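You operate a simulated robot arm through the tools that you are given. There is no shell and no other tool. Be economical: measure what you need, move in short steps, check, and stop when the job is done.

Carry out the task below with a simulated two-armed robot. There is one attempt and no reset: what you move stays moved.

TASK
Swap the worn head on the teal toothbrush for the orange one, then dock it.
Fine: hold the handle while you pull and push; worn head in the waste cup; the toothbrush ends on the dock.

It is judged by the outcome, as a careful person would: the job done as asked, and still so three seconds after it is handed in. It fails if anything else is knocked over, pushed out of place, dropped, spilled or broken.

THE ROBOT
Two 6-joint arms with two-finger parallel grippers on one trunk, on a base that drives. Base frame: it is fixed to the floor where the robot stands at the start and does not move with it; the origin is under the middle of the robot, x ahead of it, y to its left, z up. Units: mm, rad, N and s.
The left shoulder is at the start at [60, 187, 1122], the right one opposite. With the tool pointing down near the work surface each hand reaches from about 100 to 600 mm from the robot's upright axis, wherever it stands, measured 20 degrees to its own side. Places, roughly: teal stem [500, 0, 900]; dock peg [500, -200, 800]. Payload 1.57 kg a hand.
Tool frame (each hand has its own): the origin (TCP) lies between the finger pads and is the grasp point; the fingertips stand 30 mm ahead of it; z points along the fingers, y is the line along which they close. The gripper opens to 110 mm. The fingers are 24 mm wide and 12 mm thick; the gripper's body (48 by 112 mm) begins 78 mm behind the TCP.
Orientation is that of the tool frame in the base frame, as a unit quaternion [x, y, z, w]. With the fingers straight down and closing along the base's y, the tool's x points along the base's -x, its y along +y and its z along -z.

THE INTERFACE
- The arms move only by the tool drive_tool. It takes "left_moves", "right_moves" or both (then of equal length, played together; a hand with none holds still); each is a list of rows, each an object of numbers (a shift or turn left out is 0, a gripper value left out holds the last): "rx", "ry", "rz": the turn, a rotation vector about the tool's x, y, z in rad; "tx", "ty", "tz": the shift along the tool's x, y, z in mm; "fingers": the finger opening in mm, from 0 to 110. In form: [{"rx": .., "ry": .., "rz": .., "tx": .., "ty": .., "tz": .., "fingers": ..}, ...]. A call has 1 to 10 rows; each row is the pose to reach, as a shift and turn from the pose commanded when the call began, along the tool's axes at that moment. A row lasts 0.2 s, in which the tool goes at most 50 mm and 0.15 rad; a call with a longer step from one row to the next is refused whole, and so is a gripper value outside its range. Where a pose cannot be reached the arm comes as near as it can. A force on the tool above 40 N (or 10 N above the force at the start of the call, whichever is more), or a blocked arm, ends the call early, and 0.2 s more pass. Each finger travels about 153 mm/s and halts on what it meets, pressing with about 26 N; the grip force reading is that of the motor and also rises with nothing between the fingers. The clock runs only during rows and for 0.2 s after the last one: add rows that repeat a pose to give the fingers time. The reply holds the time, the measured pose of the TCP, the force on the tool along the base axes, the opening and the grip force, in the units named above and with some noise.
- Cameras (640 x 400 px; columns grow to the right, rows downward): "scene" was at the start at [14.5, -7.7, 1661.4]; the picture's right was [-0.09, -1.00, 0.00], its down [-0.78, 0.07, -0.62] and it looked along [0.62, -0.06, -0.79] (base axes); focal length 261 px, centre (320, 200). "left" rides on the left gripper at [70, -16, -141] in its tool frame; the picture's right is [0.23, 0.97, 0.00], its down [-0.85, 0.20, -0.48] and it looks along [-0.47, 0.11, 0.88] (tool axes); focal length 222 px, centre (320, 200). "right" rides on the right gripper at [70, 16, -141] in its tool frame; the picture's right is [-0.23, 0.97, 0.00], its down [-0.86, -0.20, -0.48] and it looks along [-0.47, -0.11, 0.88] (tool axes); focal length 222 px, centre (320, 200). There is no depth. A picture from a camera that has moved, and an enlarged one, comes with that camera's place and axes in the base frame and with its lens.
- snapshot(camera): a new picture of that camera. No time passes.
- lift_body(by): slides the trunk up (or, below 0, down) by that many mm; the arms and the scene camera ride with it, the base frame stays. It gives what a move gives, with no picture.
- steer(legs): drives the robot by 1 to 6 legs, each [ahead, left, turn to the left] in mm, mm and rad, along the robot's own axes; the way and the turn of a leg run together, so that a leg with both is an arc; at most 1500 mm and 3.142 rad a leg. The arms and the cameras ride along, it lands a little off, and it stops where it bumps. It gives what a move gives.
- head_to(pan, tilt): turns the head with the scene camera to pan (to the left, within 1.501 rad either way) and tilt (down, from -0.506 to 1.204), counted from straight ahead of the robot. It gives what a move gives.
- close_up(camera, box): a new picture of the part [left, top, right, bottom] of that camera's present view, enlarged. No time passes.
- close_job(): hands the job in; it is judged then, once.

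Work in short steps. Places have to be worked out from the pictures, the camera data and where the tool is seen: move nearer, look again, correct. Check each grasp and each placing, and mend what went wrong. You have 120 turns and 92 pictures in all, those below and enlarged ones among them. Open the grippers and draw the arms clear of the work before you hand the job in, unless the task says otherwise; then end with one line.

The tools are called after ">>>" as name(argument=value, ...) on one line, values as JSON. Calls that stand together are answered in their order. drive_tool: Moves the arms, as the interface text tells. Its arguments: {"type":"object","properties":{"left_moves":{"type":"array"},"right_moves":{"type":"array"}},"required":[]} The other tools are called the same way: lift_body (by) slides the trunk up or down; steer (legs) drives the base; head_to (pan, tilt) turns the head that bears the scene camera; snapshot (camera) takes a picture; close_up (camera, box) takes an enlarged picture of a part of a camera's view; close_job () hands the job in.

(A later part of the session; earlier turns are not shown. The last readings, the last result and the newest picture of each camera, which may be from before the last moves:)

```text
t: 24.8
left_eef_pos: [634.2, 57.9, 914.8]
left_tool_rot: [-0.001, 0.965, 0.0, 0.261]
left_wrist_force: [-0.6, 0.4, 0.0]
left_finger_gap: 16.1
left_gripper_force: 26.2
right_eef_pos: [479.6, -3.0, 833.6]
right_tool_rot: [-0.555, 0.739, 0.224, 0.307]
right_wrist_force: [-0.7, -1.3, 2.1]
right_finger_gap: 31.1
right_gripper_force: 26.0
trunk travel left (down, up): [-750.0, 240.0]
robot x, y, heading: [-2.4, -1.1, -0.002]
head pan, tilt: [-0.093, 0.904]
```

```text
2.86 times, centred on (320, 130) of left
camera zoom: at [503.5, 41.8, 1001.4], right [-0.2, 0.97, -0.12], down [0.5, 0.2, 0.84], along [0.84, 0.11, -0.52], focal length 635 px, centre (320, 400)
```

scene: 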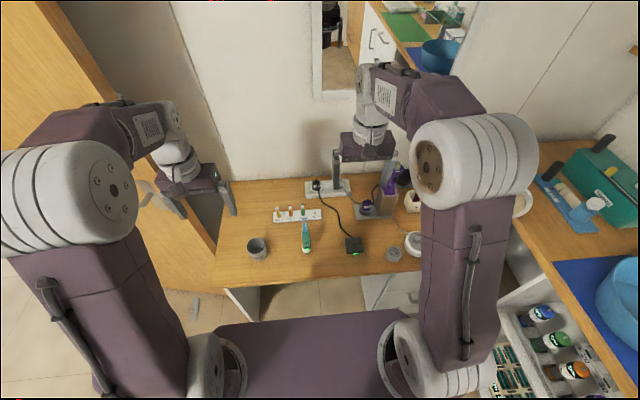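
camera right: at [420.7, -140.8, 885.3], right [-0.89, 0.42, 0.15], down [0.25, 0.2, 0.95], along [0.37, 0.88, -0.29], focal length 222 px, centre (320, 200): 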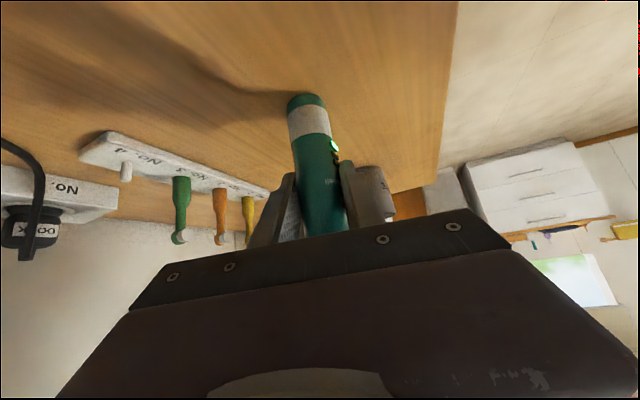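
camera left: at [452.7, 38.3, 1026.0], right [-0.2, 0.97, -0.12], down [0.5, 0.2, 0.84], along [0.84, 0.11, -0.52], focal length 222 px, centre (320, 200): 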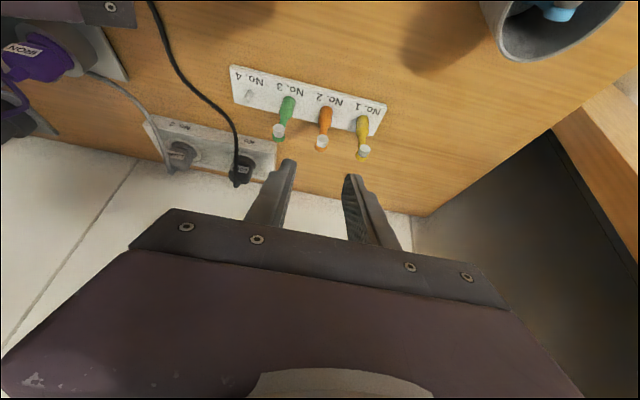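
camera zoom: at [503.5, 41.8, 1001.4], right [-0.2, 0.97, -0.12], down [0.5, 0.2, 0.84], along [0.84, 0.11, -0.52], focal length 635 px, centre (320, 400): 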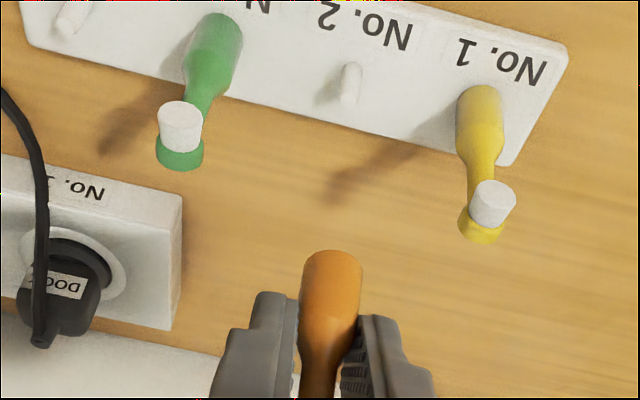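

The orange head came off peg No. 2 cleanly and the neighbours are undisturbed. I'll rise to z≈1000 and then move back over the stem.

>>> drive_tool(left_moves=[{"tx": -21.5, "tz": -36.7}, {"tx": -43, "tz": -73.4}, {"tx": -16, "ty": -11, "tz": -89}, {"tx": 11, "ty": -23, "tz": -105}, {"tx": 38, "ty": -34, "tz": -121}, {"tx": 65, "ty": -46, "tz": -137}, {"tx": 91.6, "ty": -57, "tz": -152.3}])

>>> snapshot(camera="left")

>>> close_up(camera="scene", box=[260, 165, 360, 240])

>>> snapshot(camera="right")

```text
t: 26.4
left_eef_pos: [480.1, -0.7, 1000.3]
left_tool_rot: [0.0, 0.965, 0.0, 0.261]
left_wrist_force: [-0.9, 0.3, -0.3]
left_finger_gap: 16.0
left_gripper_force: 26.0
right_eef_pos: [478.3, -2.7, 834.6]
right_tool_rot: [-0.555, 0.739, 0.225, 0.309]
right_wrist_force: [-0.4, 0.2, 0.4]
right_finger_gap: 31.1
right_gripper_force: 26.1
trunk travel left (down, up): [-750.0, 240.0]
robot x, y, heading: [1.5, -0.6, -0.002]
head pan, tilt: [-0.093, 0.904]
```

```text
54 pictures are left
camera left: at [348.7, -17.5, 1087.6], right [-0.2, 0.97, -0.12], down [0.5, 0.2, 0.84], along [0.85, 0.11, -0.52], focal length 222 px, centre (320, 200)
```

left: 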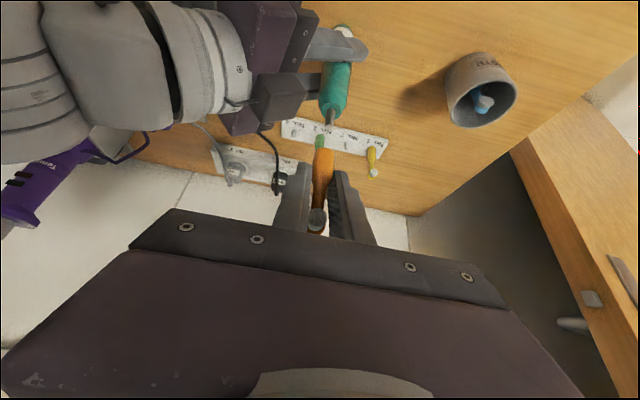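

```text
5.33 times, centred on (310, 202) of scene
camera zoom: at [13.7, -8.4, 1661.3], right [-0.09, -1.0, 0.0], down [-0.78, 0.07, -0.62], along [0.62, -0.06, -0.79], focal length 1392 px, centre (373, 187)
```

zoom: 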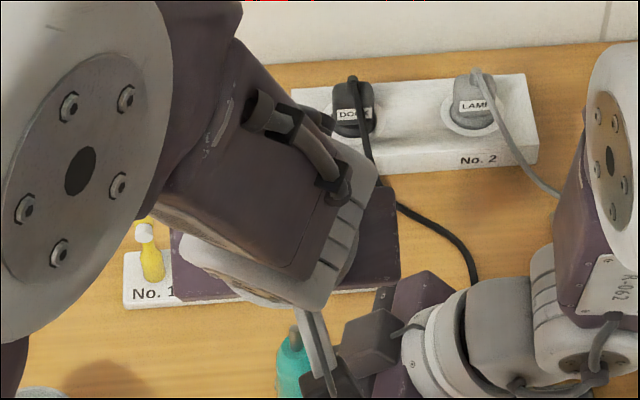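

```text
52 pictures are left
camera right: at [419.8, -141.9, 884.3], right [-0.89, 0.43, 0.15], down [0.26, 0.2, 0.94], along [0.37, 0.88, -0.29], focal length 222 px, centre (320, 200)
```

right: 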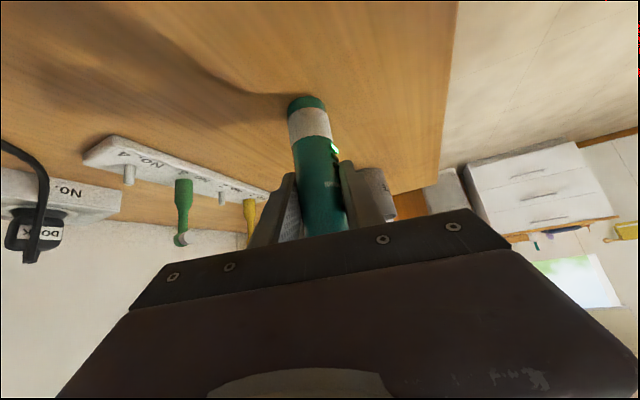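

I'll enlarge the left view to check alignment of the head over the stem.

>>> close_up(camera="left", box=[270, 60, 390, 240])

```text
2.22 times, centred on (330, 150) of left
camera zoom: at [348.7, -17.5, 1087.6], right [-0.2, 0.97, -0.12], down [0.5, 0.2, 0.84], along [0.85, 0.11, -0.52], focal length 494 px, centre (298, 311)
```

zoom: 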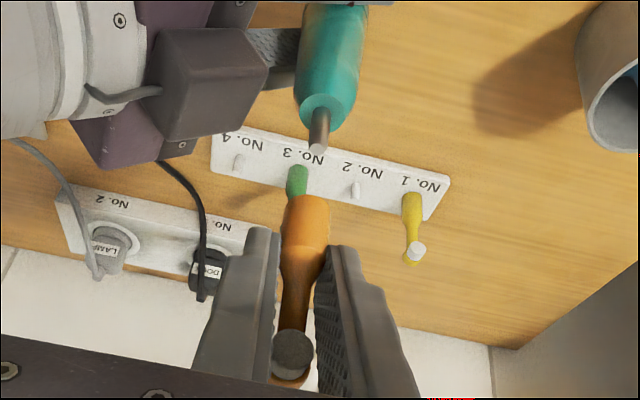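

The head's bottom lies on the vertical line above the stem (within about 1 mm). I'll go down 27 mm to just above the stem tip, nudging +1 in x and +0.5 in y, and look again.

>>> drive_tool(left_moves=[{"tx": 6, "ty": 0.5, "tz": 12.1}, {"tx": 12.8, "ty": 0.5, "tz": 23.8}])

>>> close_up(camera="left", box=[270, 60, 390, 170])

>>> close_up(camera="scene", box=[280, 205, 340, 250])

```text
t: 27.0
left_eef_pos: [482.2, 0.1, 975.1]
left_tool_rot: [-0.001, 0.965, -0.001, 0.262]
left_wrist_force: [-0.1, 0.4, 0.9]
left_finger_gap: 16.1
left_gripper_force: 25.7
right_eef_pos: [481.0, -2.8, 834.6]
right_tool_rot: [-0.555, 0.739, 0.225, 0.308]
right_wrist_force: [-0.1, 1.1, 0.5]
right_finger_gap: 30.9
right_gripper_force: 25.7
trunk travel left (down, up): [-750.0, 240.0]
robot x, y, heading: [0.2, 0.3, 0.0]
head pan, tilt: [-0.093, 0.904]
```

```text
3.64 times, centred on (330, 115) of left
camera zoom: at [351.5, -17.0, 1060.9], right [-0.2, 0.97, -0.12], down [0.5, 0.2, 0.84], along [0.84, 0.11, -0.52], focal length 808 px, centre (284, 509)
```

zoom: 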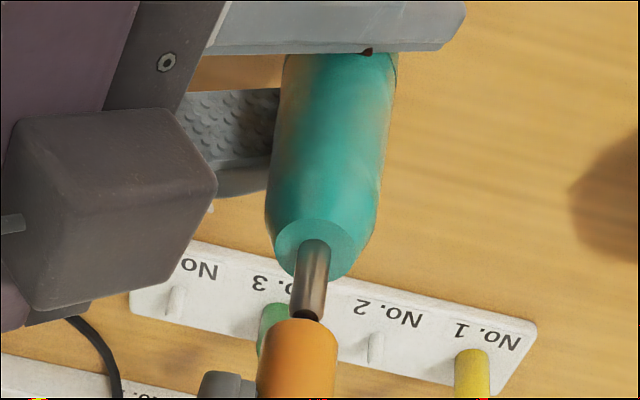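

```text
8.89 times, centred on (310, 228) of scene
camera zoom: at [14.8, -7.8, 1661.4], right [-0.09, -1.0, 0.0], down [-0.78, 0.07, -0.62], along [0.62, -0.06, -0.79], focal length 2320 px, centre (409, -44)
```

zoom: 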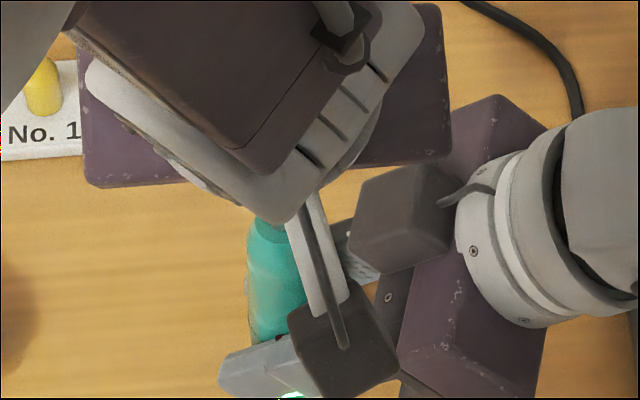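

The stem is about 1 mm to +y of the head's axis and aligned in x. I'll shift +1 mm in y and descend 12 mm in small steps to engage the stem.

>>> drive_tool(left_moves=[{"ty": 1.1}, {"tx": 2, "ty": 1.1, "tz": 3.5}, {"tx": 4, "ty": 1.1, "tz": 7}, {"tx": 6, "ty": 1.1, "tz": 10.3}])

>>> close_up(camera="left", box=[270, 60, 390, 170])

```text
t: 28.0
left_eef_pos: [481.1, 1.8, 961.6]
left_tool_rot: [-0.001, 0.965, 0.0, 0.263]
left_wrist_force: [5.4, -0.6, 23.2]
left_finger_gap: 16.1
left_gripper_force: 25.5
right_eef_pos: [479.9, -3.3, 835.2]
right_tool_rot: [-0.555, 0.739, 0.225, 0.308]
right_wrist_force: [-0.1, -0.6, -8.8]
right_finger_gap: 31.2
right_gripper_force: 25.7
trunk travel left (down, up): [-750.0, 240.0]
robot x, y, heading: [1.6, 0.8, 0.0]
head pan, tilt: [-0.093, 0.904]
```

```text
3.64 times, centred on (330, 115) of left
camera zoom: at [350.5, -15.8, 1048.4], right [-0.2, 0.97, -0.12], down [0.49, 0.2, 0.85], along [0.85, 0.11, -0.52], focal length 808 px, centre (284, 509)
```

zoom: 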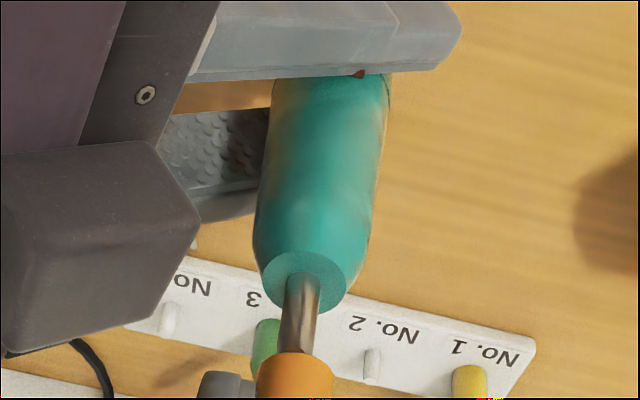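

The force rose to 23 N and the head's lower edge shifted in the view: the stem tip is catching the head and pushing it in the grip. I'll back up 20 mm and look at the state of the head.

>>> drive_tool(left_moves=[{"tx": -5, "tz": -8.6}, {"tx": -10, "tz": -17.2}, {"tx": -15, "tz": -26}])

>>> close_up(camera="left", box=[260, 60, 400, 250])

```text
t: 28.8
left_eef_pos: [481.6, 1.0, 990.8]
left_tool_rot: [0.001, 0.966, -0.001, 0.26]
left_wrist_force: [0.4, -0.3, -0.3]
left_finger_gap: 15.7
left_gripper_force: 25.9
right_eef_pos: [480.4, -1.8, 833.4]
right_tool_rot: [-0.555, 0.739, 0.226, 0.309]
right_wrist_force: [0.3, -1.1, 0.2]
right_finger_gap: 31.1
right_gripper_force: 25.7
trunk travel left (down, up): [-750.0, 240.0]
robot x, y, heading: [0.5, 2.6, 0.002]
head pan, tilt: [-0.093, 0.904]
```

```text
2.11 times, centred on (330, 155) of left
camera zoom: at [350.5, -15.7, 1077.3], right [-0.2, 0.97, -0.12], down [0.5, 0.2, 0.84], along [0.84, 0.11, -0.52], focal length 468 px, centre (299, 295)
```

zoom: 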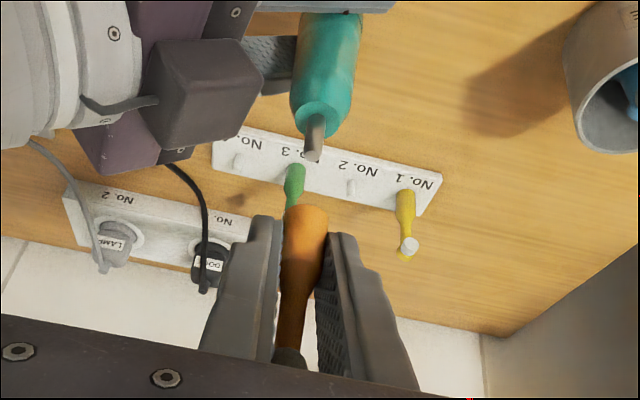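

The head slid up about 9 mm in the grip but stays upright. Comparing views, the head sits roughly 5 mm too far in +x relative to the stem (the handle axis from the right grip is x≈480). I'll shift -4.8 mm in x, descend to just above the tip and compare.

>>> drive_tool(left_moves=[{"tx": 4.1, "tz": -2.4}, {"tx": 10, "tz": 8}, {"tx": 17.3, "tz": 20}])

>>> close_up(camera="left", box=[270, 60, 390, 170])

```text
t: 29.6
left_eef_pos: [474.9, 2.4, 964.4]
left_tool_rot: [0.0, 0.965, -0.002, 0.262]
left_wrist_force: [-0.7, 1.2, 3.7]
left_finger_gap: 15.8
left_gripper_force: 26.2
right_eef_pos: [480.6, -2.2, 833.5]
right_tool_rot: [-0.555, 0.739, 0.225, 0.309]
right_wrist_force: [1.2, -0.1, -0.3]
right_finger_gap: 31.3
right_gripper_force: 25.7
trunk travel left (down, up): [-750.0, 240.0]
robot x, y, heading: [1.5, -1.3, -0.003]
head pan, tilt: [-0.093, 0.904]
```

```text
3.64 times, centred on (330, 115) of left
camera zoom: at [344.1, -13.5, 1050.4], right [-0.2, 0.97, -0.12], down [0.5, 0.2, 0.84], along [0.85, 0.11, -0.52], focal length 808 px, centre (284, 509)
```

zoom: 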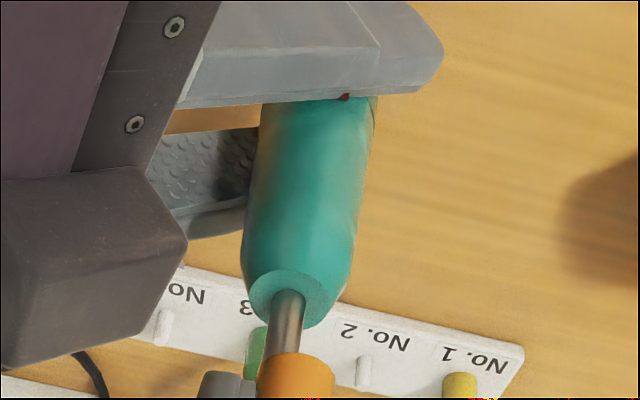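

x looks right now, but the head is about 3.5 mm too far in +y. I'll lift 4 mm and correct y by -3.3 mm.

>>> drive_tool(left_moves=[{"tx": -2, "tz": -3.5}, {"tx": -2.9, "ty": -3.3, "tz": -3}, {"tx": -2.9, "ty": -3.3, "tz": -3}])

>>> close_up(camera="left", box=[270, 60, 390, 170])

```text
t: 30.4
left_eef_pos: [475.4, 0.5, 968.5]
left_tool_rot: [-0.001, 0.966, -0.001, 0.26]
left_wrist_force: [-0.7, -0.8, -0.6]
left_finger_gap: 16.2
left_gripper_force: 25.7
right_eef_pos: [480.2, -2.1, 834.1]
right_tool_rot: [-0.556, 0.738, 0.226, 0.308]
right_wrist_force: [1.0, -0.6, 1.6]
right_finger_gap: 30.9
right_gripper_force: 25.8
trunk travel left (down, up): [-750.0, 240.0]
robot x, y, heading: [-2.1, -1.1, 0.001]
head pan, tilt: [-0.093, 0.904]
```

```text
3.64 times, centred on (330, 115) of left
camera zoom: at [345.5, -17.2, 1055.1], right [-0.2, 0.97, -0.12], down [0.5, 0.2, 0.84], along [0.84, 0.11, -0.52], focal length 808 px, centre (284, 509)
```

zoom: 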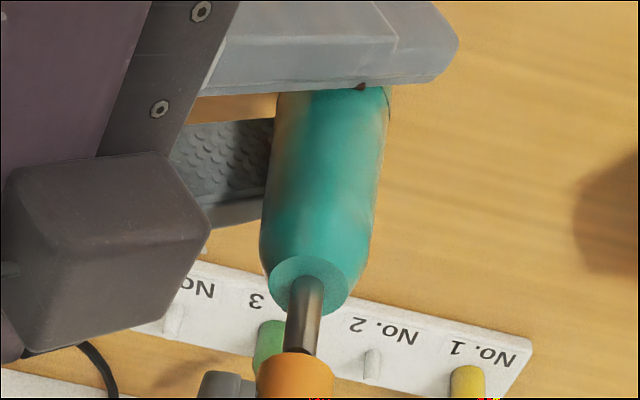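

y now aligns and the gap is consistent with being coaxial. I'll descend 9 mm in small steps.

>>> drive_tool(left_moves=[{"tx": 1.5, "tz": 2.6}, {"tx": 3, "tz": 5.2}, {"tx": 4.5, "tz": 7.8}, {"tx": 4.5, "tz": 7.8}])

>>> close_up(camera="left", box=[270, 60, 390, 170])

```text
t: 31.4
left_eef_pos: [477.2, -2.0, 960.9]
left_tool_rot: [0.0, 0.965, 0.0, 0.261]
left_wrist_force: [-0.5, 0.5, 0.5]
left_finger_gap: 15.8
left_gripper_force: 26.0
right_eef_pos: [479.8, -1.8, 834.4]
right_tool_rot: [-0.555, 0.739, 0.225, 0.308]
right_wrist_force: [-0.1, -0.2, 1.4]
right_finger_gap: 31.1
right_gripper_force: 25.7
trunk travel left (down, up): [-750.0, 240.0]
robot x, y, heading: [1.0, -0.6, -0.001]
head pan, tilt: [-0.093, 0.904]
```

```text
3.64 times, centred on (330, 115) of left
camera zoom: at [346.1, -18.3, 1046.3], right [-0.2, 0.97, -0.12], down [0.5, 0.2, 0.84], along [0.84, 0.11, -0.52], focal length 808 px, centre (284, 509)
```

zoom: 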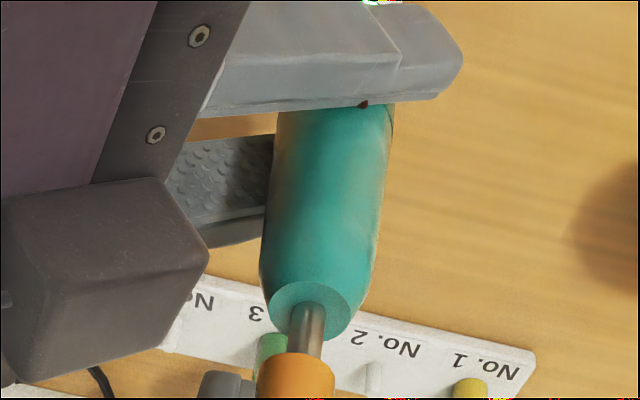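

No contact force yet, and the head has drifted about 1.4 mm to -y. I'll correct and hold to let it settle.

>>> drive_tool(left_moves=[{"ty": 1.3}, {"ty": 1.3}, {"ty": 1.3}])

>>> close_up(camera="left", box=[280, 110, 360, 180])

```text
t: 32.2
left_eef_pos: [477.2, 0.1, 959.7]
left_tool_rot: [-0.001, 0.965, 0.0, 0.261]
left_wrist_force: [0.4, -0.2, 0.2]
left_finger_gap: 15.8
left_gripper_force: 25.8
right_eef_pos: [480.1, -2.5, 833.1]
right_tool_rot: [-0.556, 0.739, 0.225, 0.308]
right_wrist_force: [-0.1, 0.7, 1.7]
right_finger_gap: 31.1
right_gripper_force: 25.9
trunk travel left (down, up): [-750.0, 240.0]
robot x, y, heading: [4.0, -0.7, 0.001]
head pan, tilt: [-0.093, 0.904]
```

```text
5.71 times, centred on (320, 145) of left
camera zoom: at [345.6, -16.5, 1046.1], right [-0.2, 0.97, -0.12], down [0.5, 0.2, 0.84], along [0.84, 0.11, -0.52], focal length 1269 px, centre (320, 514)
```

zoom: 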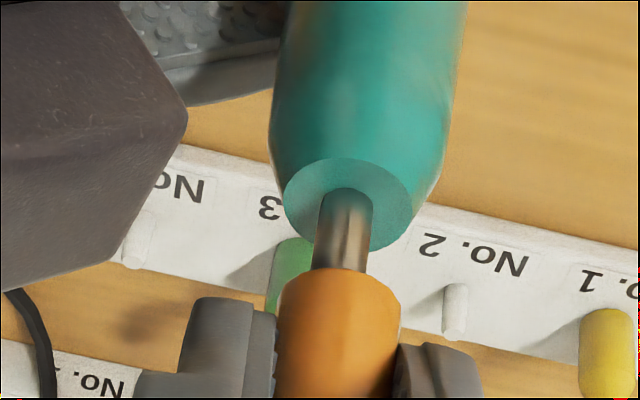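

The head bottom seems to be at or just over the tip. I'll trim y by -0.8 mm and descend 5 mm slowly.

>>> drive_tool(left_moves=[{"ty": -0.8}, {"ty": -0.8}, {"tx": 1, "ty": -0.8, "tz": 1.7}, {"tx": 2, "ty": -0.8, "tz": 3.4}, {"tx": 2.5, "ty": -0.8, "tz": 4.3}, {"tx": 2.5, "ty": -0.8, "tz": 4.3}])

>>> close_up(camera="left", box=[280, 110, 360, 180])

```text
t: 33.6
left_eef_pos: [476.4, -1.9, 953.5]
left_tool_rot: [-0.001, 0.965, 0.0, 0.261]
left_wrist_force: [0.7, -0.3, -0.2]
left_finger_gap: 15.9
left_gripper_force: 25.8
right_eef_pos: [480.8, -3.5, 835.0]
right_tool_rot: [-0.555, 0.739, 0.225, 0.309]
right_wrist_force: [-1.7, -0.5, 1.2]
right_finger_gap: 31.1
right_gripper_force: 25.6
trunk travel left (down, up): [-750.0, 240.0]
robot x, y, heading: [0.2, -4.4, -0.002]
head pan, tilt: [-0.093, 0.904]
```

```text
5.71 times, centred on (320, 145) of left
camera zoom: at [345.8, -18.4, 1040.9], right [-0.2, 0.97, -0.12], down [0.5, 0.2, 0.84], along [0.84, 0.11, -0.52], focal length 1269 px, centre (320, 514)
```

zoom: 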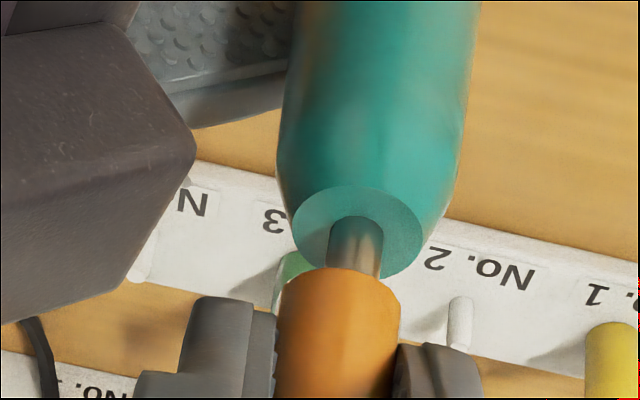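

There is still no force although the head bottom is several mm below the tip height, so the stem is entering the hole. I'll trim y by +0.9 and continue 8 mm down.

>>> drive_tool(left_moves=[{"ty": 0.9}, {"tx": 1, "ty": 0.9, "tz": 1.7}, {"tx": 2, "ty": 0.9, "tz": 3.4}, {"tx": 3, "ty": 0.9, "tz": 5.2}, {"tx": 4, "ty": 0.9, "tz": 6.9}, {"tx": 4, "ty": 0.9, "tz": 6.9}])

>>> close_up(camera="left", box=[280, 110, 360, 180])

```text
t: 35.0
left_eef_pos: [477.6, -0.6, 946.3]
left_tool_rot: [0.0, 0.965, -0.001, 0.262]
left_wrist_force: [-1.6, 1.8, 1.7]
left_finger_gap: 15.9
left_gripper_force: 26.1
right_eef_pos: [480.6, -1.7, 835.0]
right_tool_rot: [-0.555, 0.739, 0.225, 0.309]
right_wrist_force: [1.0, -1.9, -0.2]
right_finger_gap: 31.1
right_gripper_force: 26.7
trunk travel left (down, up): [-750.0, 240.0]
robot x, y, heading: [1.2, 0.5, 0.001]
head pan, tilt: [-0.093, 0.904]
```

```text
5.71 times, centred on (320, 145) of left
camera zoom: at [346.0, -18.6, 1032.9], right [-0.2, 0.97, -0.12], down [0.5, 0.2, 0.84], along [0.84, 0.11, -0.52], focal length 1269 px, centre (320, 514)
```

zoom: 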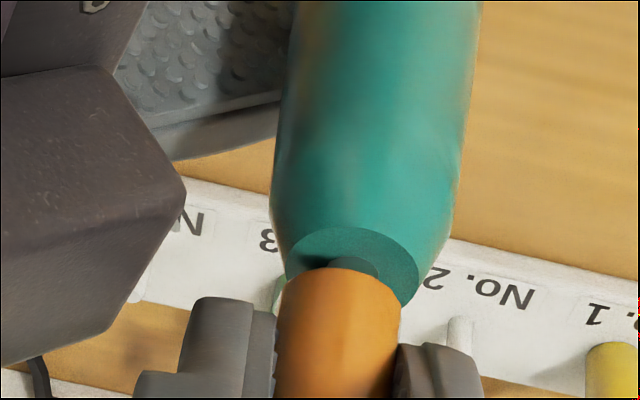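

It's on the stem with about 6 mm left to seat. I'll push down 7.5 mm more, watching the force.

>>> drive_tool(left_moves=[{"tx": 1, "ty": 0.5, "tz": 1.7}, {"tx": 2, "ty": 0.5, "tz": 3.4}, {"tx": 3, "ty": 0.5, "tz": 5.2}, {"tx": 3.8, "ty": 0.5, "tz": 6.5}, {"tx": 3.8, "ty": 0.5, "tz": 6.5}])

>>> close_up(camera="left", box=[280, 110, 360, 180])

```text
t: 36.0
left_eef_pos: [477.5, -0.7, 941.1]
left_tool_rot: [0.0, 0.964, -0.002, 0.265]
left_wrist_force: [-3.2, 1.2, 8.1]
left_finger_gap: 15.8
left_gripper_force: 26.0
right_eef_pos: [479.6, -2.8, 833.8]
right_tool_rot: [-0.553, 0.741, 0.224, 0.31]
right_wrist_force: [1.8, 0.7, 1.6]
right_finger_gap: 31.4
right_gripper_force: 26.2
trunk travel left (down, up): [-750.0, 240.0]
robot x, y, heading: [1.6, 1.9, -0.003]
head pan, tilt: [-0.093, 0.904]
stopped in row 5 (left hand): the force on the tool passed its limit (the readings are from after the stop); the commanded pose is now the measured one
```

```text
5.71 times, centred on (320, 145) of left
camera zoom: at [346.1, -17.6, 1027.1], right [-0.19, 0.97, -0.12], down [0.49, 0.2, 0.85], along [0.85, 0.11, -0.52], focal length 1269 px, centre (320, 514)
```

zoom: 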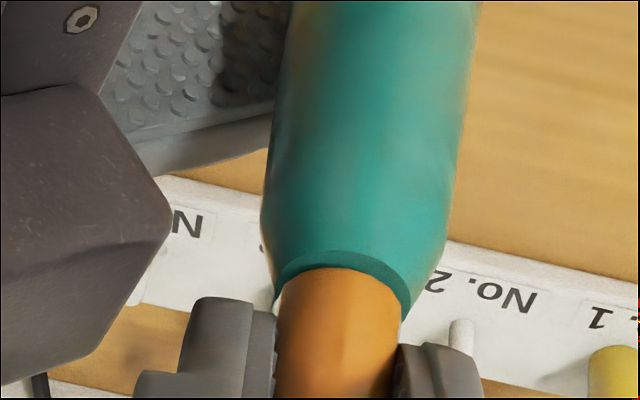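

The push reached the force limit with the head apparently at the shoulder. I'll release, raise 12 mm, and look from the left and scene cameras.

>>> drive_tool(left_moves=[{"fingers": 22}, {"fingers": 27}, {"fingers": 27}, {"tx": -3, "tz": -5.2}, {"tx": -6, "tz": -10.4}])

>>> close_up(camera="left", box=[260, 90, 380, 260])

```text
t: 37.2
left_eef_pos: [477.6, -1.1, 954.0]
left_tool_rot: [0.0, 0.964, -0.003, 0.265]
left_wrist_force: [0.2, -0.6, 0.1]
left_finger_gap: 26.8
left_gripper_force: 0.1
right_eef_pos: [480.1, -2.9, 833.4]
right_tool_rot: [-0.555, 0.74, 0.223, 0.307]
right_wrist_force: [-3.6, 2.9, 10.1]
right_finger_gap: 31.2
right_gripper_force: 25.7
trunk travel left (down, up): [-750.0, 240.0]
robot x, y, heading: [3.1, -1.7, 0.001]
head pan, tilt: [-0.093, 0.904]
```

```text
2.35 times, centred on (320, 175) of left
camera zoom: at [346.3, -17.6, 1039.8], right [-0.19, 0.97, -0.12], down [0.49, 0.2, 0.85], along [0.85, 0.11, -0.52], focal length 523 px, centre (320, 259)
```

zoom: 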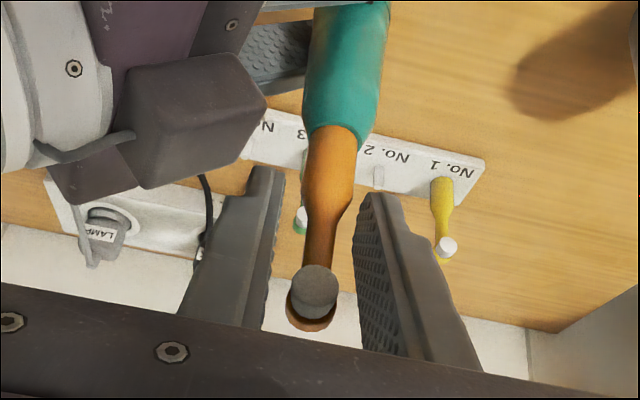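

The head is on the stem and upright. I'll re-grip slightly higher than before and press down again to make sure it is seated.

>>> drive_tool(left_moves=[{"tx": 1.5, "tz": 2.6}, {"tx": 1.5, "tz": 2.6, "fingers": 16}, {"tx": 1.5, "tz": 2.6, "fingers": 8}, {"tx": 1.5, "tz": 2.6, "fingers": 6}, {"tx": 2, "tz": 3.5}, {"tx": 2.5, "tz": 4.4}, {"tx": 3, "tz": 5.2}, {"tx": 3.5, "tz": 6.1}])

>>> close_up(camera="left", box=[280, 90, 380, 190])

```text
t: 39.0
left_eef_pos: [477.9, -2.0, 947.9]
left_tool_rot: [-0.001, 0.964, -0.002, 0.267]
left_wrist_force: [-0.2, -2.4, 23.3]
left_finger_gap: 16.2
left_gripper_force: 26.1
right_eef_pos: [480.3, -2.5, 835.3]
right_tool_rot: [-0.555, 0.74, 0.223, 0.308]
right_wrist_force: [4.9, 6.5, 0.2]
right_finger_gap: 31.5
right_gripper_force: 26.2
trunk travel left (down, up): [-750.0, 240.0]
robot x, y, heading: [-1.6, -0.5, -0.001]
head pan, tilt: [-0.093, 0.904]
```

```text
4.00 times, centred on (330, 140) of left
camera zoom: at [346.0, -17.4, 1032.7], right [-0.19, 0.97, -0.12], down [0.49, 0.2, 0.85], along [0.85, 0.11, -0.51], focal length 888 px, centre (280, 440)
```

zoom: 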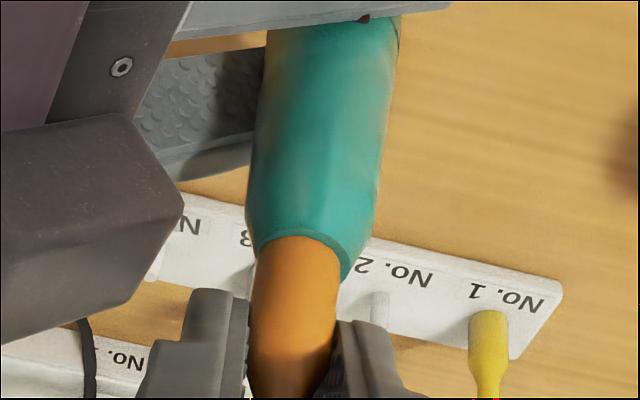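

The head is seated flush (23 N of resistance with no travel). I'll open the left hand, withdraw along its axis, and move it off to the left.

>>> drive_tool(left_moves=[{"fingers": 22}, {"fingers": 28}, {"fingers": 28}, {"tz": -20}, {"tz": -45}, {"tz": -75}, {"tz": -105}, {"tz": -130, "ty": 25}, {"tz": -140, "ty": 70}, {"tz": -150, "ty": 115}])

>>> close_up(camera="scene", box=[240, 180, 400, 280])

>>> snapshot(camera="left")

```text
t: 41.2
left_eef_pos: [404.2, 114.0, 1074.7]
left_tool_rot: [0.001, 0.964, -0.003, 0.265]
left_wrist_force: [0.9, -0.1, 0.5]
left_finger_gap: 27.9
left_gripper_force: 0.1
right_eef_pos: [479.8, -3.5, 835.3]
right_tool_rot: [-0.555, 0.74, 0.222, 0.307]
right_wrist_force: [-2.6, -0.5, 8.9]
right_finger_gap: 31.2
right_gripper_force: 25.9
trunk travel left (down, up): [-750.0, 240.0]
robot x, y, heading: [-2.4, 0.0, 0.0]
head pan, tilt: [-0.093, 0.904]
```

```text
4.00 times, centred on (320, 230) of scene
camera zoom: at [12.1, -6.1, 1661.4], right [-0.09, -1.0, 0.0], down [-0.78, 0.07, -0.62], along [0.62, -0.06, -0.79], focal length 1044 px, centre (320, 80)
```

zoom: 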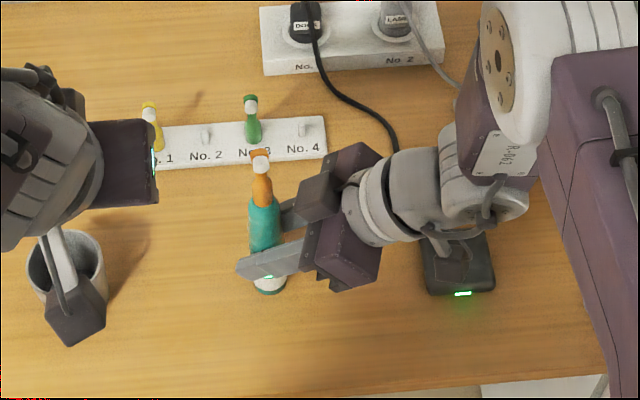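

```text
36 pictures are left
camera left: at [273.6, 97.7, 1159.9], right [-0.19, 0.97, -0.12], down [0.49, 0.2, 0.85], along [0.85, 0.1, -0.52], focal length 222 px, centre (320, 200)
```

left: 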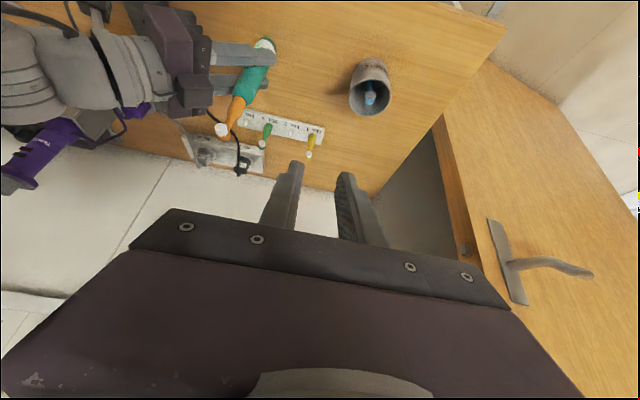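

Orange is seated at the same height as the old head. Now the right hand lifts the brush 70 mm straight up and moves 110 mm toward the dock, then I look for the peg.

>>> drive_tool(right_moves=[{"tx": -7, "tz": -7}, {"tx": -21, "tz": -21}, {"tx": -35, "tz": -35}, {"tx": -49.6, "ty": -0.7, "tz": -49.5}, {"tx": -31, "ty": -8, "tz": -68}, {"tx": -12, "ty": -16, "tz": -87}, {"tx": 7, "ty": -24, "tz": -106}, {"tx": 25, "ty": -31, "tz": -124}])

>>> snapshot(camera="right")

>>> close_up(camera="scene", box=[270, 180, 430, 280])

```text
t: 43.0
left_eef_pos: [406.1, 111.8, 1074.1]
left_tool_rot: [0.001, 0.965, -0.002, 0.264]
left_wrist_force: [0.5, -0.5, 1.1]
left_finger_gap: 28.1
left_gripper_force: 0.0
right_eef_pos: [479.4, -113.4, 904.1]
right_tool_rot: [-0.554, 0.74, 0.224, 0.308]
right_wrist_force: [0.5, 0.6, -0.3]
right_finger_gap: 31.3
right_gripper_force: 25.8
trunk travel left (down, up): [-750.0, 240.0]
robot x, y, heading: [-0.7, 0.4, 0.001]
head pan, tilt: [-0.093, 0.904]
```

```text
35 pictures are left
camera right: at [418.6, -251.7, 954.5], right [-0.89, 0.43, 0.15], down [0.26, 0.2, 0.94], along [0.38, 0.88, -0.29], focal length 222 px, centre (320, 200)
```

right: 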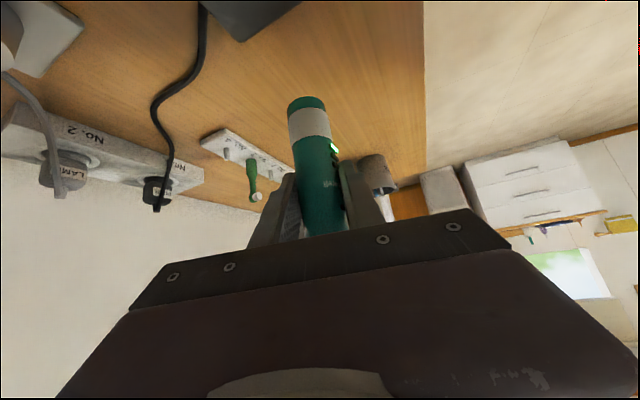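

```text
4.00 times, centred on (350, 230) of scene
camera zoom: at [14.6, -9.3, 1661.3], right [-0.09, -1.0, 0.0], down [-0.78, 0.07, -0.62], along [0.62, -0.06, -0.79], focal length 1044 px, centre (200, 80)
```

zoom: 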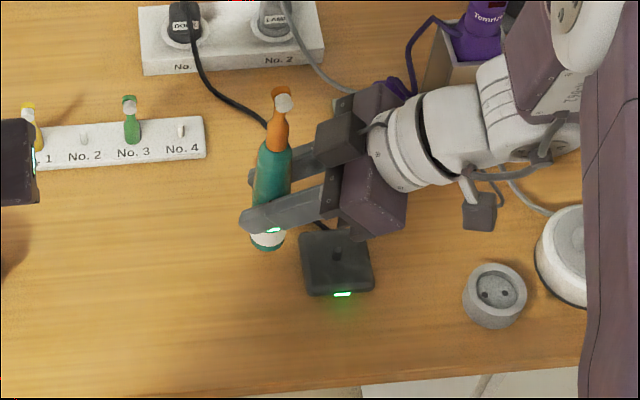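

The handle stays upright in the grip. I'll use the left camera and a zoomed scene view to locate the peg.

>>> close_up(camera="left", box=[90, 0, 290, 140])

>>> close_up(camera="scene", box=[325, 215, 375, 255])

```text
2.86 times, centred on (190, 70) of left
camera zoom: at [275.5, 95.3, 1159.5], right [-0.19, 0.97, -0.12], down [0.49, 0.2, 0.85], along [0.85, 0.11, -0.52], focal length 635 px, centre (691, 571)
```

zoom: 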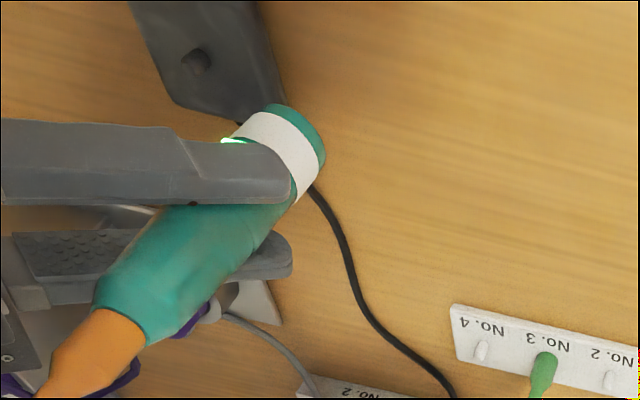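

```text
10.00 times, centred on (350, 235) of scene
camera zoom: at [14.6, -9.3, 1661.3], right [-0.09, -1.0, 0.0], down [-0.78, 0.07, -0.62], along [0.62, -0.06, -0.79], focal length 2610 px, centre (20, -150)
```

zoom: 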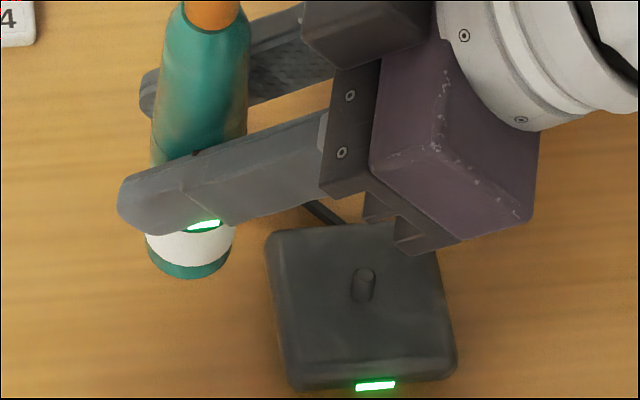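

With the handle as reference, I put the peg at about (485, -181), top near z 791. I'll bring the handle axis over it at the present height (bottom at about 830) and check.

>>> drive_tool(right_moves=[{"tx": 16, "ty": -8, "tz": -16}, {"tx": 32, "ty": -16, "tz": -32}, {"tx": 47, "ty": -24.3, "tz": -46.9}, {"tx": 47, "ty": -24.3, "tz": -46.9}])

>>> close_up(camera="scene", box=[325, 205, 375, 255])

>>> close_up(camera="left", box=[90, 0, 230, 100])

```text
t: 44.0
left_eef_pos: [408.1, 112.5, 1073.9]
left_tool_rot: [-0.001, 0.964, -0.002, 0.264]
left_wrist_force: [-0.3, -0.3, -0.2]
left_finger_gap: 28.2
left_gripper_force: 0.1
right_eef_pos: [484.3, -182.9, 905.8]
right_tool_rot: [-0.554, 0.741, 0.223, 0.308]
right_wrist_force: [0.3, -0.4, -1.6]
right_finger_gap: 31.0
right_gripper_force: 26.2
trunk travel left (down, up): [-750.0, 240.0]
robot x, y, heading: [1.9, -3.9, -0.001]
head pan, tilt: [-0.093, 0.904]
```

```text
8.00 times, centred on (350, 230) of scene
camera zoom: at [14.8, -7.7, 1661.3], right [-0.09, -1.0, 0.0], down [-0.78, 0.07, -0.62], along [0.62, -0.06, -0.79], focal length 2088 px, centre (80, -40)
```

zoom: 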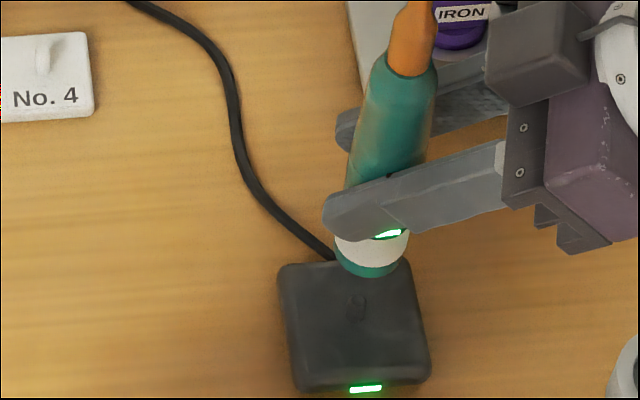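

```text
4.00 times, centred on (160, 50) of left
camera zoom: at [275.7, 96.3, 1159.4], right [-0.19, 0.97, -0.12], down [0.49, 0.2, 0.85], along [0.85, 0.11, -0.52], focal length 888 px, centre (960, 800)
```

zoom: 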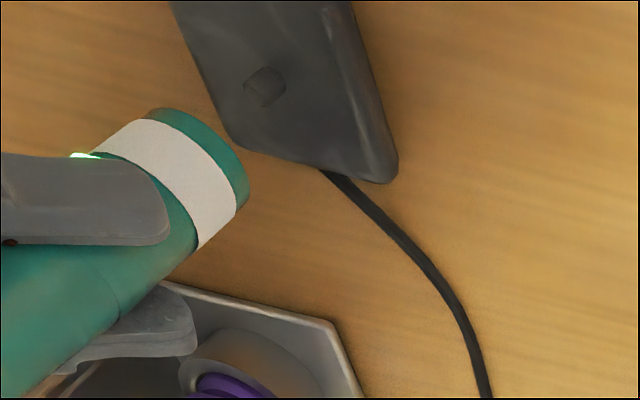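

The views disagree by a few mm at this height. I'll lower 25 mm, still above the peg, to shorten the extrapolation.

>>> drive_tool(right_moves=[{"tx": 9, "tz": 9}, {"tx": 17.7, "tz": 17.7}, {"tx": 17.7, "tz": 17.7}])

>>> close_up(camera="scene", box=[330, 215, 370, 250])

>>> close_up(camera="left", box=[110, 0, 190, 60])

```text
t: 44.8
left_eef_pos: [406.7, 110.7, 1073.7]
left_tool_rot: [-0.001, 0.964, -0.002, 0.264]
left_wrist_force: [-0.8, 1.0, 0.9]
left_finger_gap: 28.1
left_gripper_force: 0.0
right_eef_pos: [483.9, -184.2, 878.9]
right_tool_rot: [-0.555, 0.74, 0.224, 0.308]
right_wrist_force: [-0.1, 1.3, -1.9]
right_finger_gap: 31.1
right_gripper_force: 25.8
trunk travel left (down, up): [-750.0, 240.0]
robot x, y, heading: [1.2, -0.7, 0.004]
head pan, tilt: [-0.093, 0.904]
```

```text
11.43 times, centred on (350, 232) of scene
camera zoom: at [14.5, -7.7, 1661.4], right [-0.09, -1.0, 0.0], down [-0.78, 0.07, -0.62], along [0.62, -0.06, -0.79], focal length 2983 px, centre (-23, -171)
```

zoom: 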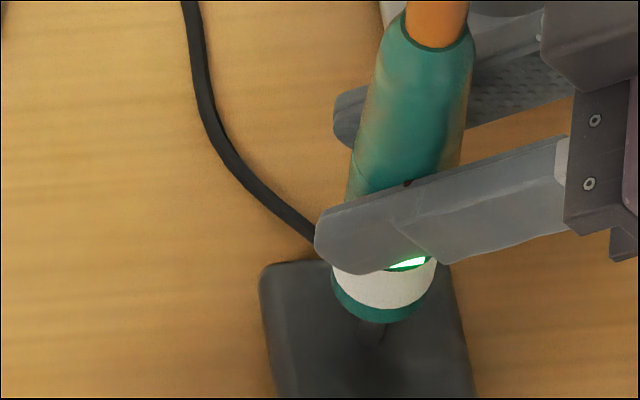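

```text
6.67 times, centred on (150, 30) of left
camera zoom: at [275.5, 96.3, 1159.5], right [-0.19, 0.97, -0.12], down [0.49, 0.2, 0.85], along [0.85, 0.11, -0.52], focal length 1481 px, centre (1453, 1333)
```

zoom: 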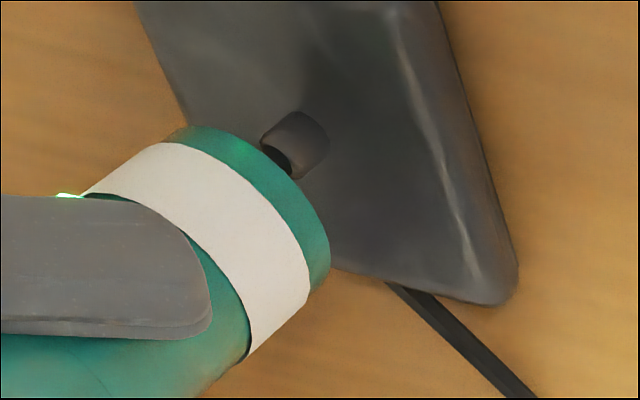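

Working through the two views together, the peg is at about (480, -179.5) with its top near z≈800, so the handle must move about -5 mm in x and +2 mm in y. I'll rise 6 mm first, shift, and re-check.

>>> drive_tool(right_moves=[{"tx": -4.2, "tz": -4.2}, {"tx": -4.6, "ty": 5.4, "tz": -3.9}, {"tx": -4.6, "ty": 5.4, "tz": -3.9}])

>>> close_up(camera="scene", box=[330, 215, 370, 250])

>>> close_up(camera="left", box=[110, 0, 190, 60])

```text
t: 45.6
left_eef_pos: [407.3, 113.8, 1073.8]
left_tool_rot: [0.0, 0.965, -0.003, 0.264]
left_wrist_force: [0.0, -0.3, 0.1]
left_finger_gap: 28.0
left_gripper_force: 0.0
right_eef_pos: [479.9, -181.2, 884.2]
right_tool_rot: [-0.554, 0.741, 0.223, 0.308]
right_wrist_force: [-0.2, 1.2, -0.8]
right_finger_gap: 31.3
right_gripper_force: 26.2
trunk travel left (down, up): [-750.0, 240.0]
robot x, y, heading: [0.6, -1.8, 0.0]
head pan, tilt: [-0.093, 0.904]
```

```text
11.43 times, centred on (350, 232) of scene
camera zoom: at [15.0, -7.9, 1661.3], right [-0.09, -1.0, 0.0], down [-0.78, 0.07, -0.62], along [0.62, -0.06, -0.79], focal length 2983 px, centre (-23, -171)
```

zoom: 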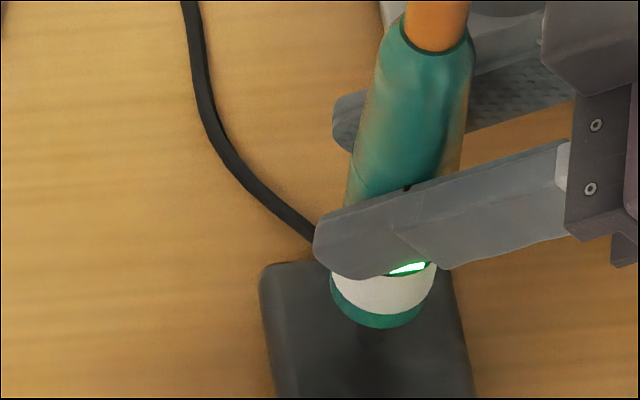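

```text
6.67 times, centred on (150, 30) of left
camera zoom: at [275.8, 96.1, 1159.4], right [-0.19, 0.97, -0.12], down [0.49, 0.2, 0.85], along [0.85, 0.11, -0.52], focal length 1481 px, centre (1453, 1333)
```

zoom: 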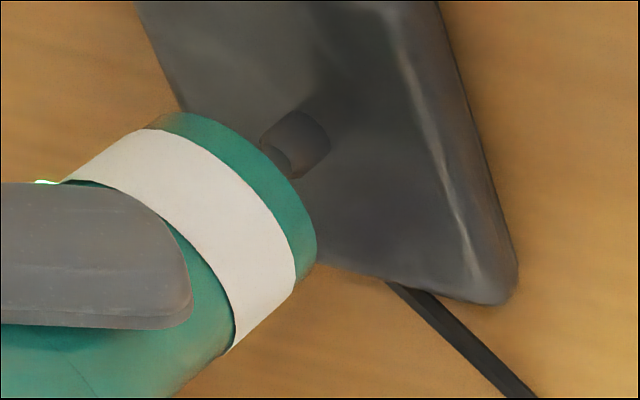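

The two views now agree to within about 0.6 mm. I'll trim -0.5 mm in x and descend 12 mm slowly onto the peg.

>>> drive_tool(right_moves=[{"ty": 0.5}, {"tx": 2.1, "ty": 0.5, "tz": 2.1}, {"tx": 4.2, "ty": 0.5, "tz": 4.2}, {"tx": 6.4, "ty": 0.5, "tz": 6.4}, {"tx": 8.5, "ty": 0.5, "tz": 8.5}, {"tx": 8.5, "ty": 0.5, "tz": 8.5}])

>>> close_up(camera="left", box=[110, 0, 190, 60])

>>> close_up(camera="scene", box=[330, 215, 370, 250])

```text
t: 47.0
left_eef_pos: [407.0, 112.2, 1074.5]
left_tool_rot: [0.0, 0.965, -0.002, 0.264]
left_wrist_force: [0.8, 0.5, 0.5]
left_finger_gap: 28.2
left_gripper_force: 0.0
right_eef_pos: [478.5, -183.0, 873.1]
right_tool_rot: [-0.554, 0.741, 0.223, 0.307]
right_wrist_force: [0.3, -0.6, -1.1]
right_finger_gap: 31.2
right_gripper_force: 26.2
trunk travel left (down, up): [-750.0, 240.0]
robot x, y, heading: [-0.3, 0.8, 0.003]
head pan, tilt: [-0.093, 0.904]
```

```text
6.67 times, centred on (150, 30) of left
camera zoom: at [275.6, 96.3, 1159.4], right [-0.19, 0.97, -0.12], down [0.49, 0.2, 0.85], along [0.85, 0.11, -0.52], focal length 1481 px, centre (1453, 1333)
```

zoom: 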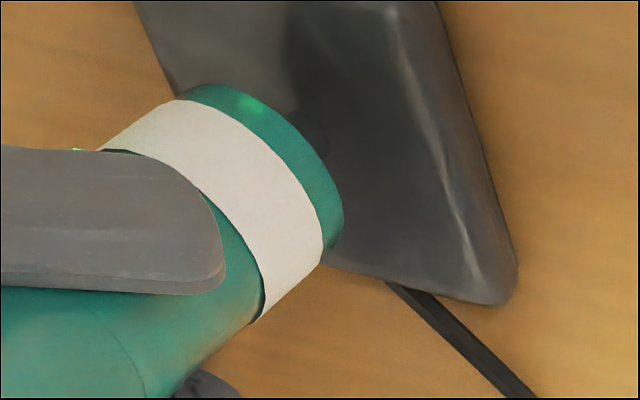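

```text
11.43 times, centred on (350, 232) of scene
camera zoom: at [14.7, -7.8, 1661.3], right [-0.09, -1.0, 0.0], down [-0.78, 0.07, -0.62], along [0.62, -0.06, -0.79], focal length 2983 px, centre (-23, -171)
```

zoom: 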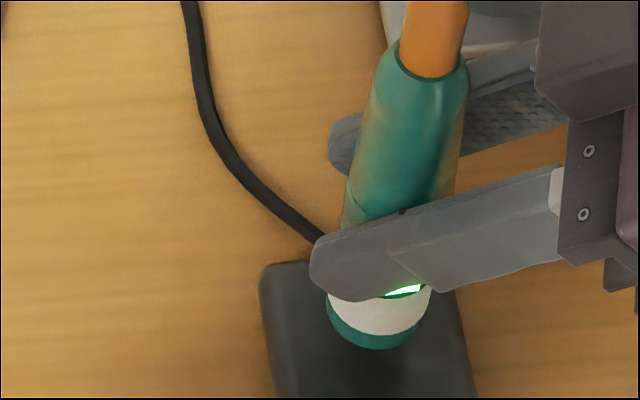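

Still coaxial in both views with no contact force. I'll continue down another 10 mm.

>>> drive_tool(right_moves=[{"tx": 1.4, "tz": 1.4}, {"tx": 2.8, "tz": 2.8}, {"tx": 4.2, "tz": 4.2}, {"tx": 5.6, "tz": 5.6}, {"tx": 7.1, "tz": 7.1}, {"tx": 7.1, "tz": 7.1}])

>>> close_up(camera="left", box=[110, 0, 190, 60])

```text
t: 48.4
left_eef_pos: [408.0, 113.2, 1073.7]
left_tool_rot: [0.001, 0.965, -0.003, 0.263]
left_wrist_force: [-0.1, -0.3, -0.1]
left_finger_gap: 28.0
left_gripper_force: 0.3
right_eef_pos: [480.3, -182.4, 864.1]
right_tool_rot: [-0.554, 0.741, 0.223, 0.307]
right_wrist_force: [0.1, 0.4, -1.4]
right_finger_gap: 31.2
right_gripper_force: 25.9
trunk travel left (down, up): [-750.0, 240.0]
robot x, y, heading: [-0.4, -0.5, 0.002]
head pan, tilt: [-0.093, 0.904]
```

```text
6.67 times, centred on (150, 30) of left
camera zoom: at [275.7, 96.2, 1159.4], right [-0.19, 0.97, -0.12], down [0.49, 0.2, 0.85], along [0.85, 0.11, -0.52], focal length 1481 px, centre (1453, 1333)
```

zoom: 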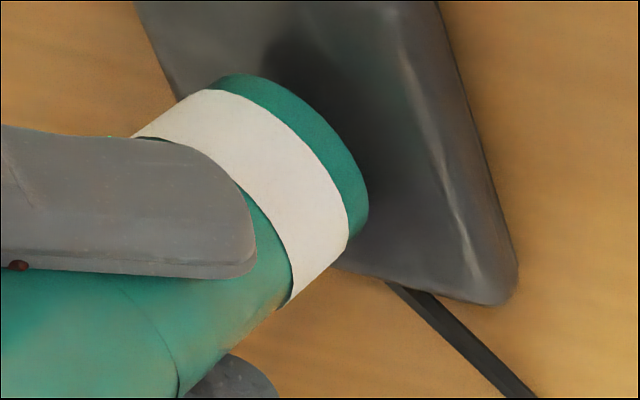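

It's going down freely. I'll keep descending until contact with the dock top.

>>> drive_tool(right_moves=[{"tx": 1.4, "tz": 1.4}, {"tx": 2.8, "tz": 2.8}, {"tx": 4.2, "tz": 4.2}, {"tx": 5.6, "tz": 5.6}, {"tx": 7.1, "tz": 7.1}, {"tx": 7.1, "tz": 7.1}])

>>> close_up(camera="left", box=[110, 0, 190, 60])

```text
t: 49.8
left_eef_pos: [405.4, 113.3, 1073.3]
left_tool_rot: [-0.001, 0.964, -0.002, 0.265]
left_wrist_force: [0.7, 0.2, -0.8]
left_finger_gap: 28.1
left_gripper_force: 0.1
right_eef_pos: [480.8, -181.3, 854.6]
right_tool_rot: [-0.555, 0.74, 0.223, 0.308]
right_wrist_force: [1.3, -0.6, 3.1]
right_finger_gap: 31.3
right_gripper_force: 25.4
trunk travel left (down, up): [-750.0, 240.0]
robot x, y, heading: [3.9, -2.9, 0.002]
head pan, tilt: [-0.093, 0.904]
```

```text
6.67 times, centred on (150, 30) of left
camera zoom: at [275.3, 96.2, 1159.6], right [-0.19, 0.97, -0.12], down [0.49, 0.2, 0.85], along [0.85, 0.11, -0.52], focal length 1481 px, centre (1453, 1333)
```

zoom: 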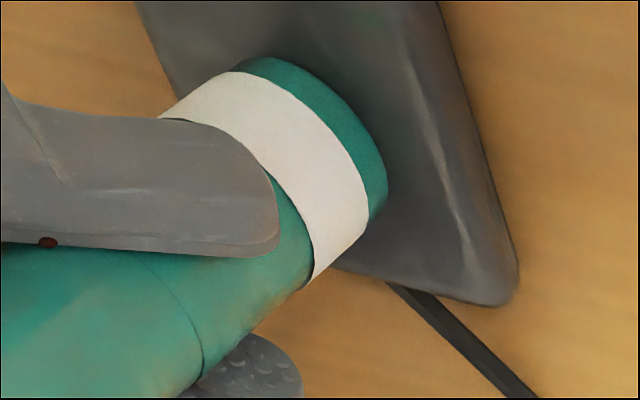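

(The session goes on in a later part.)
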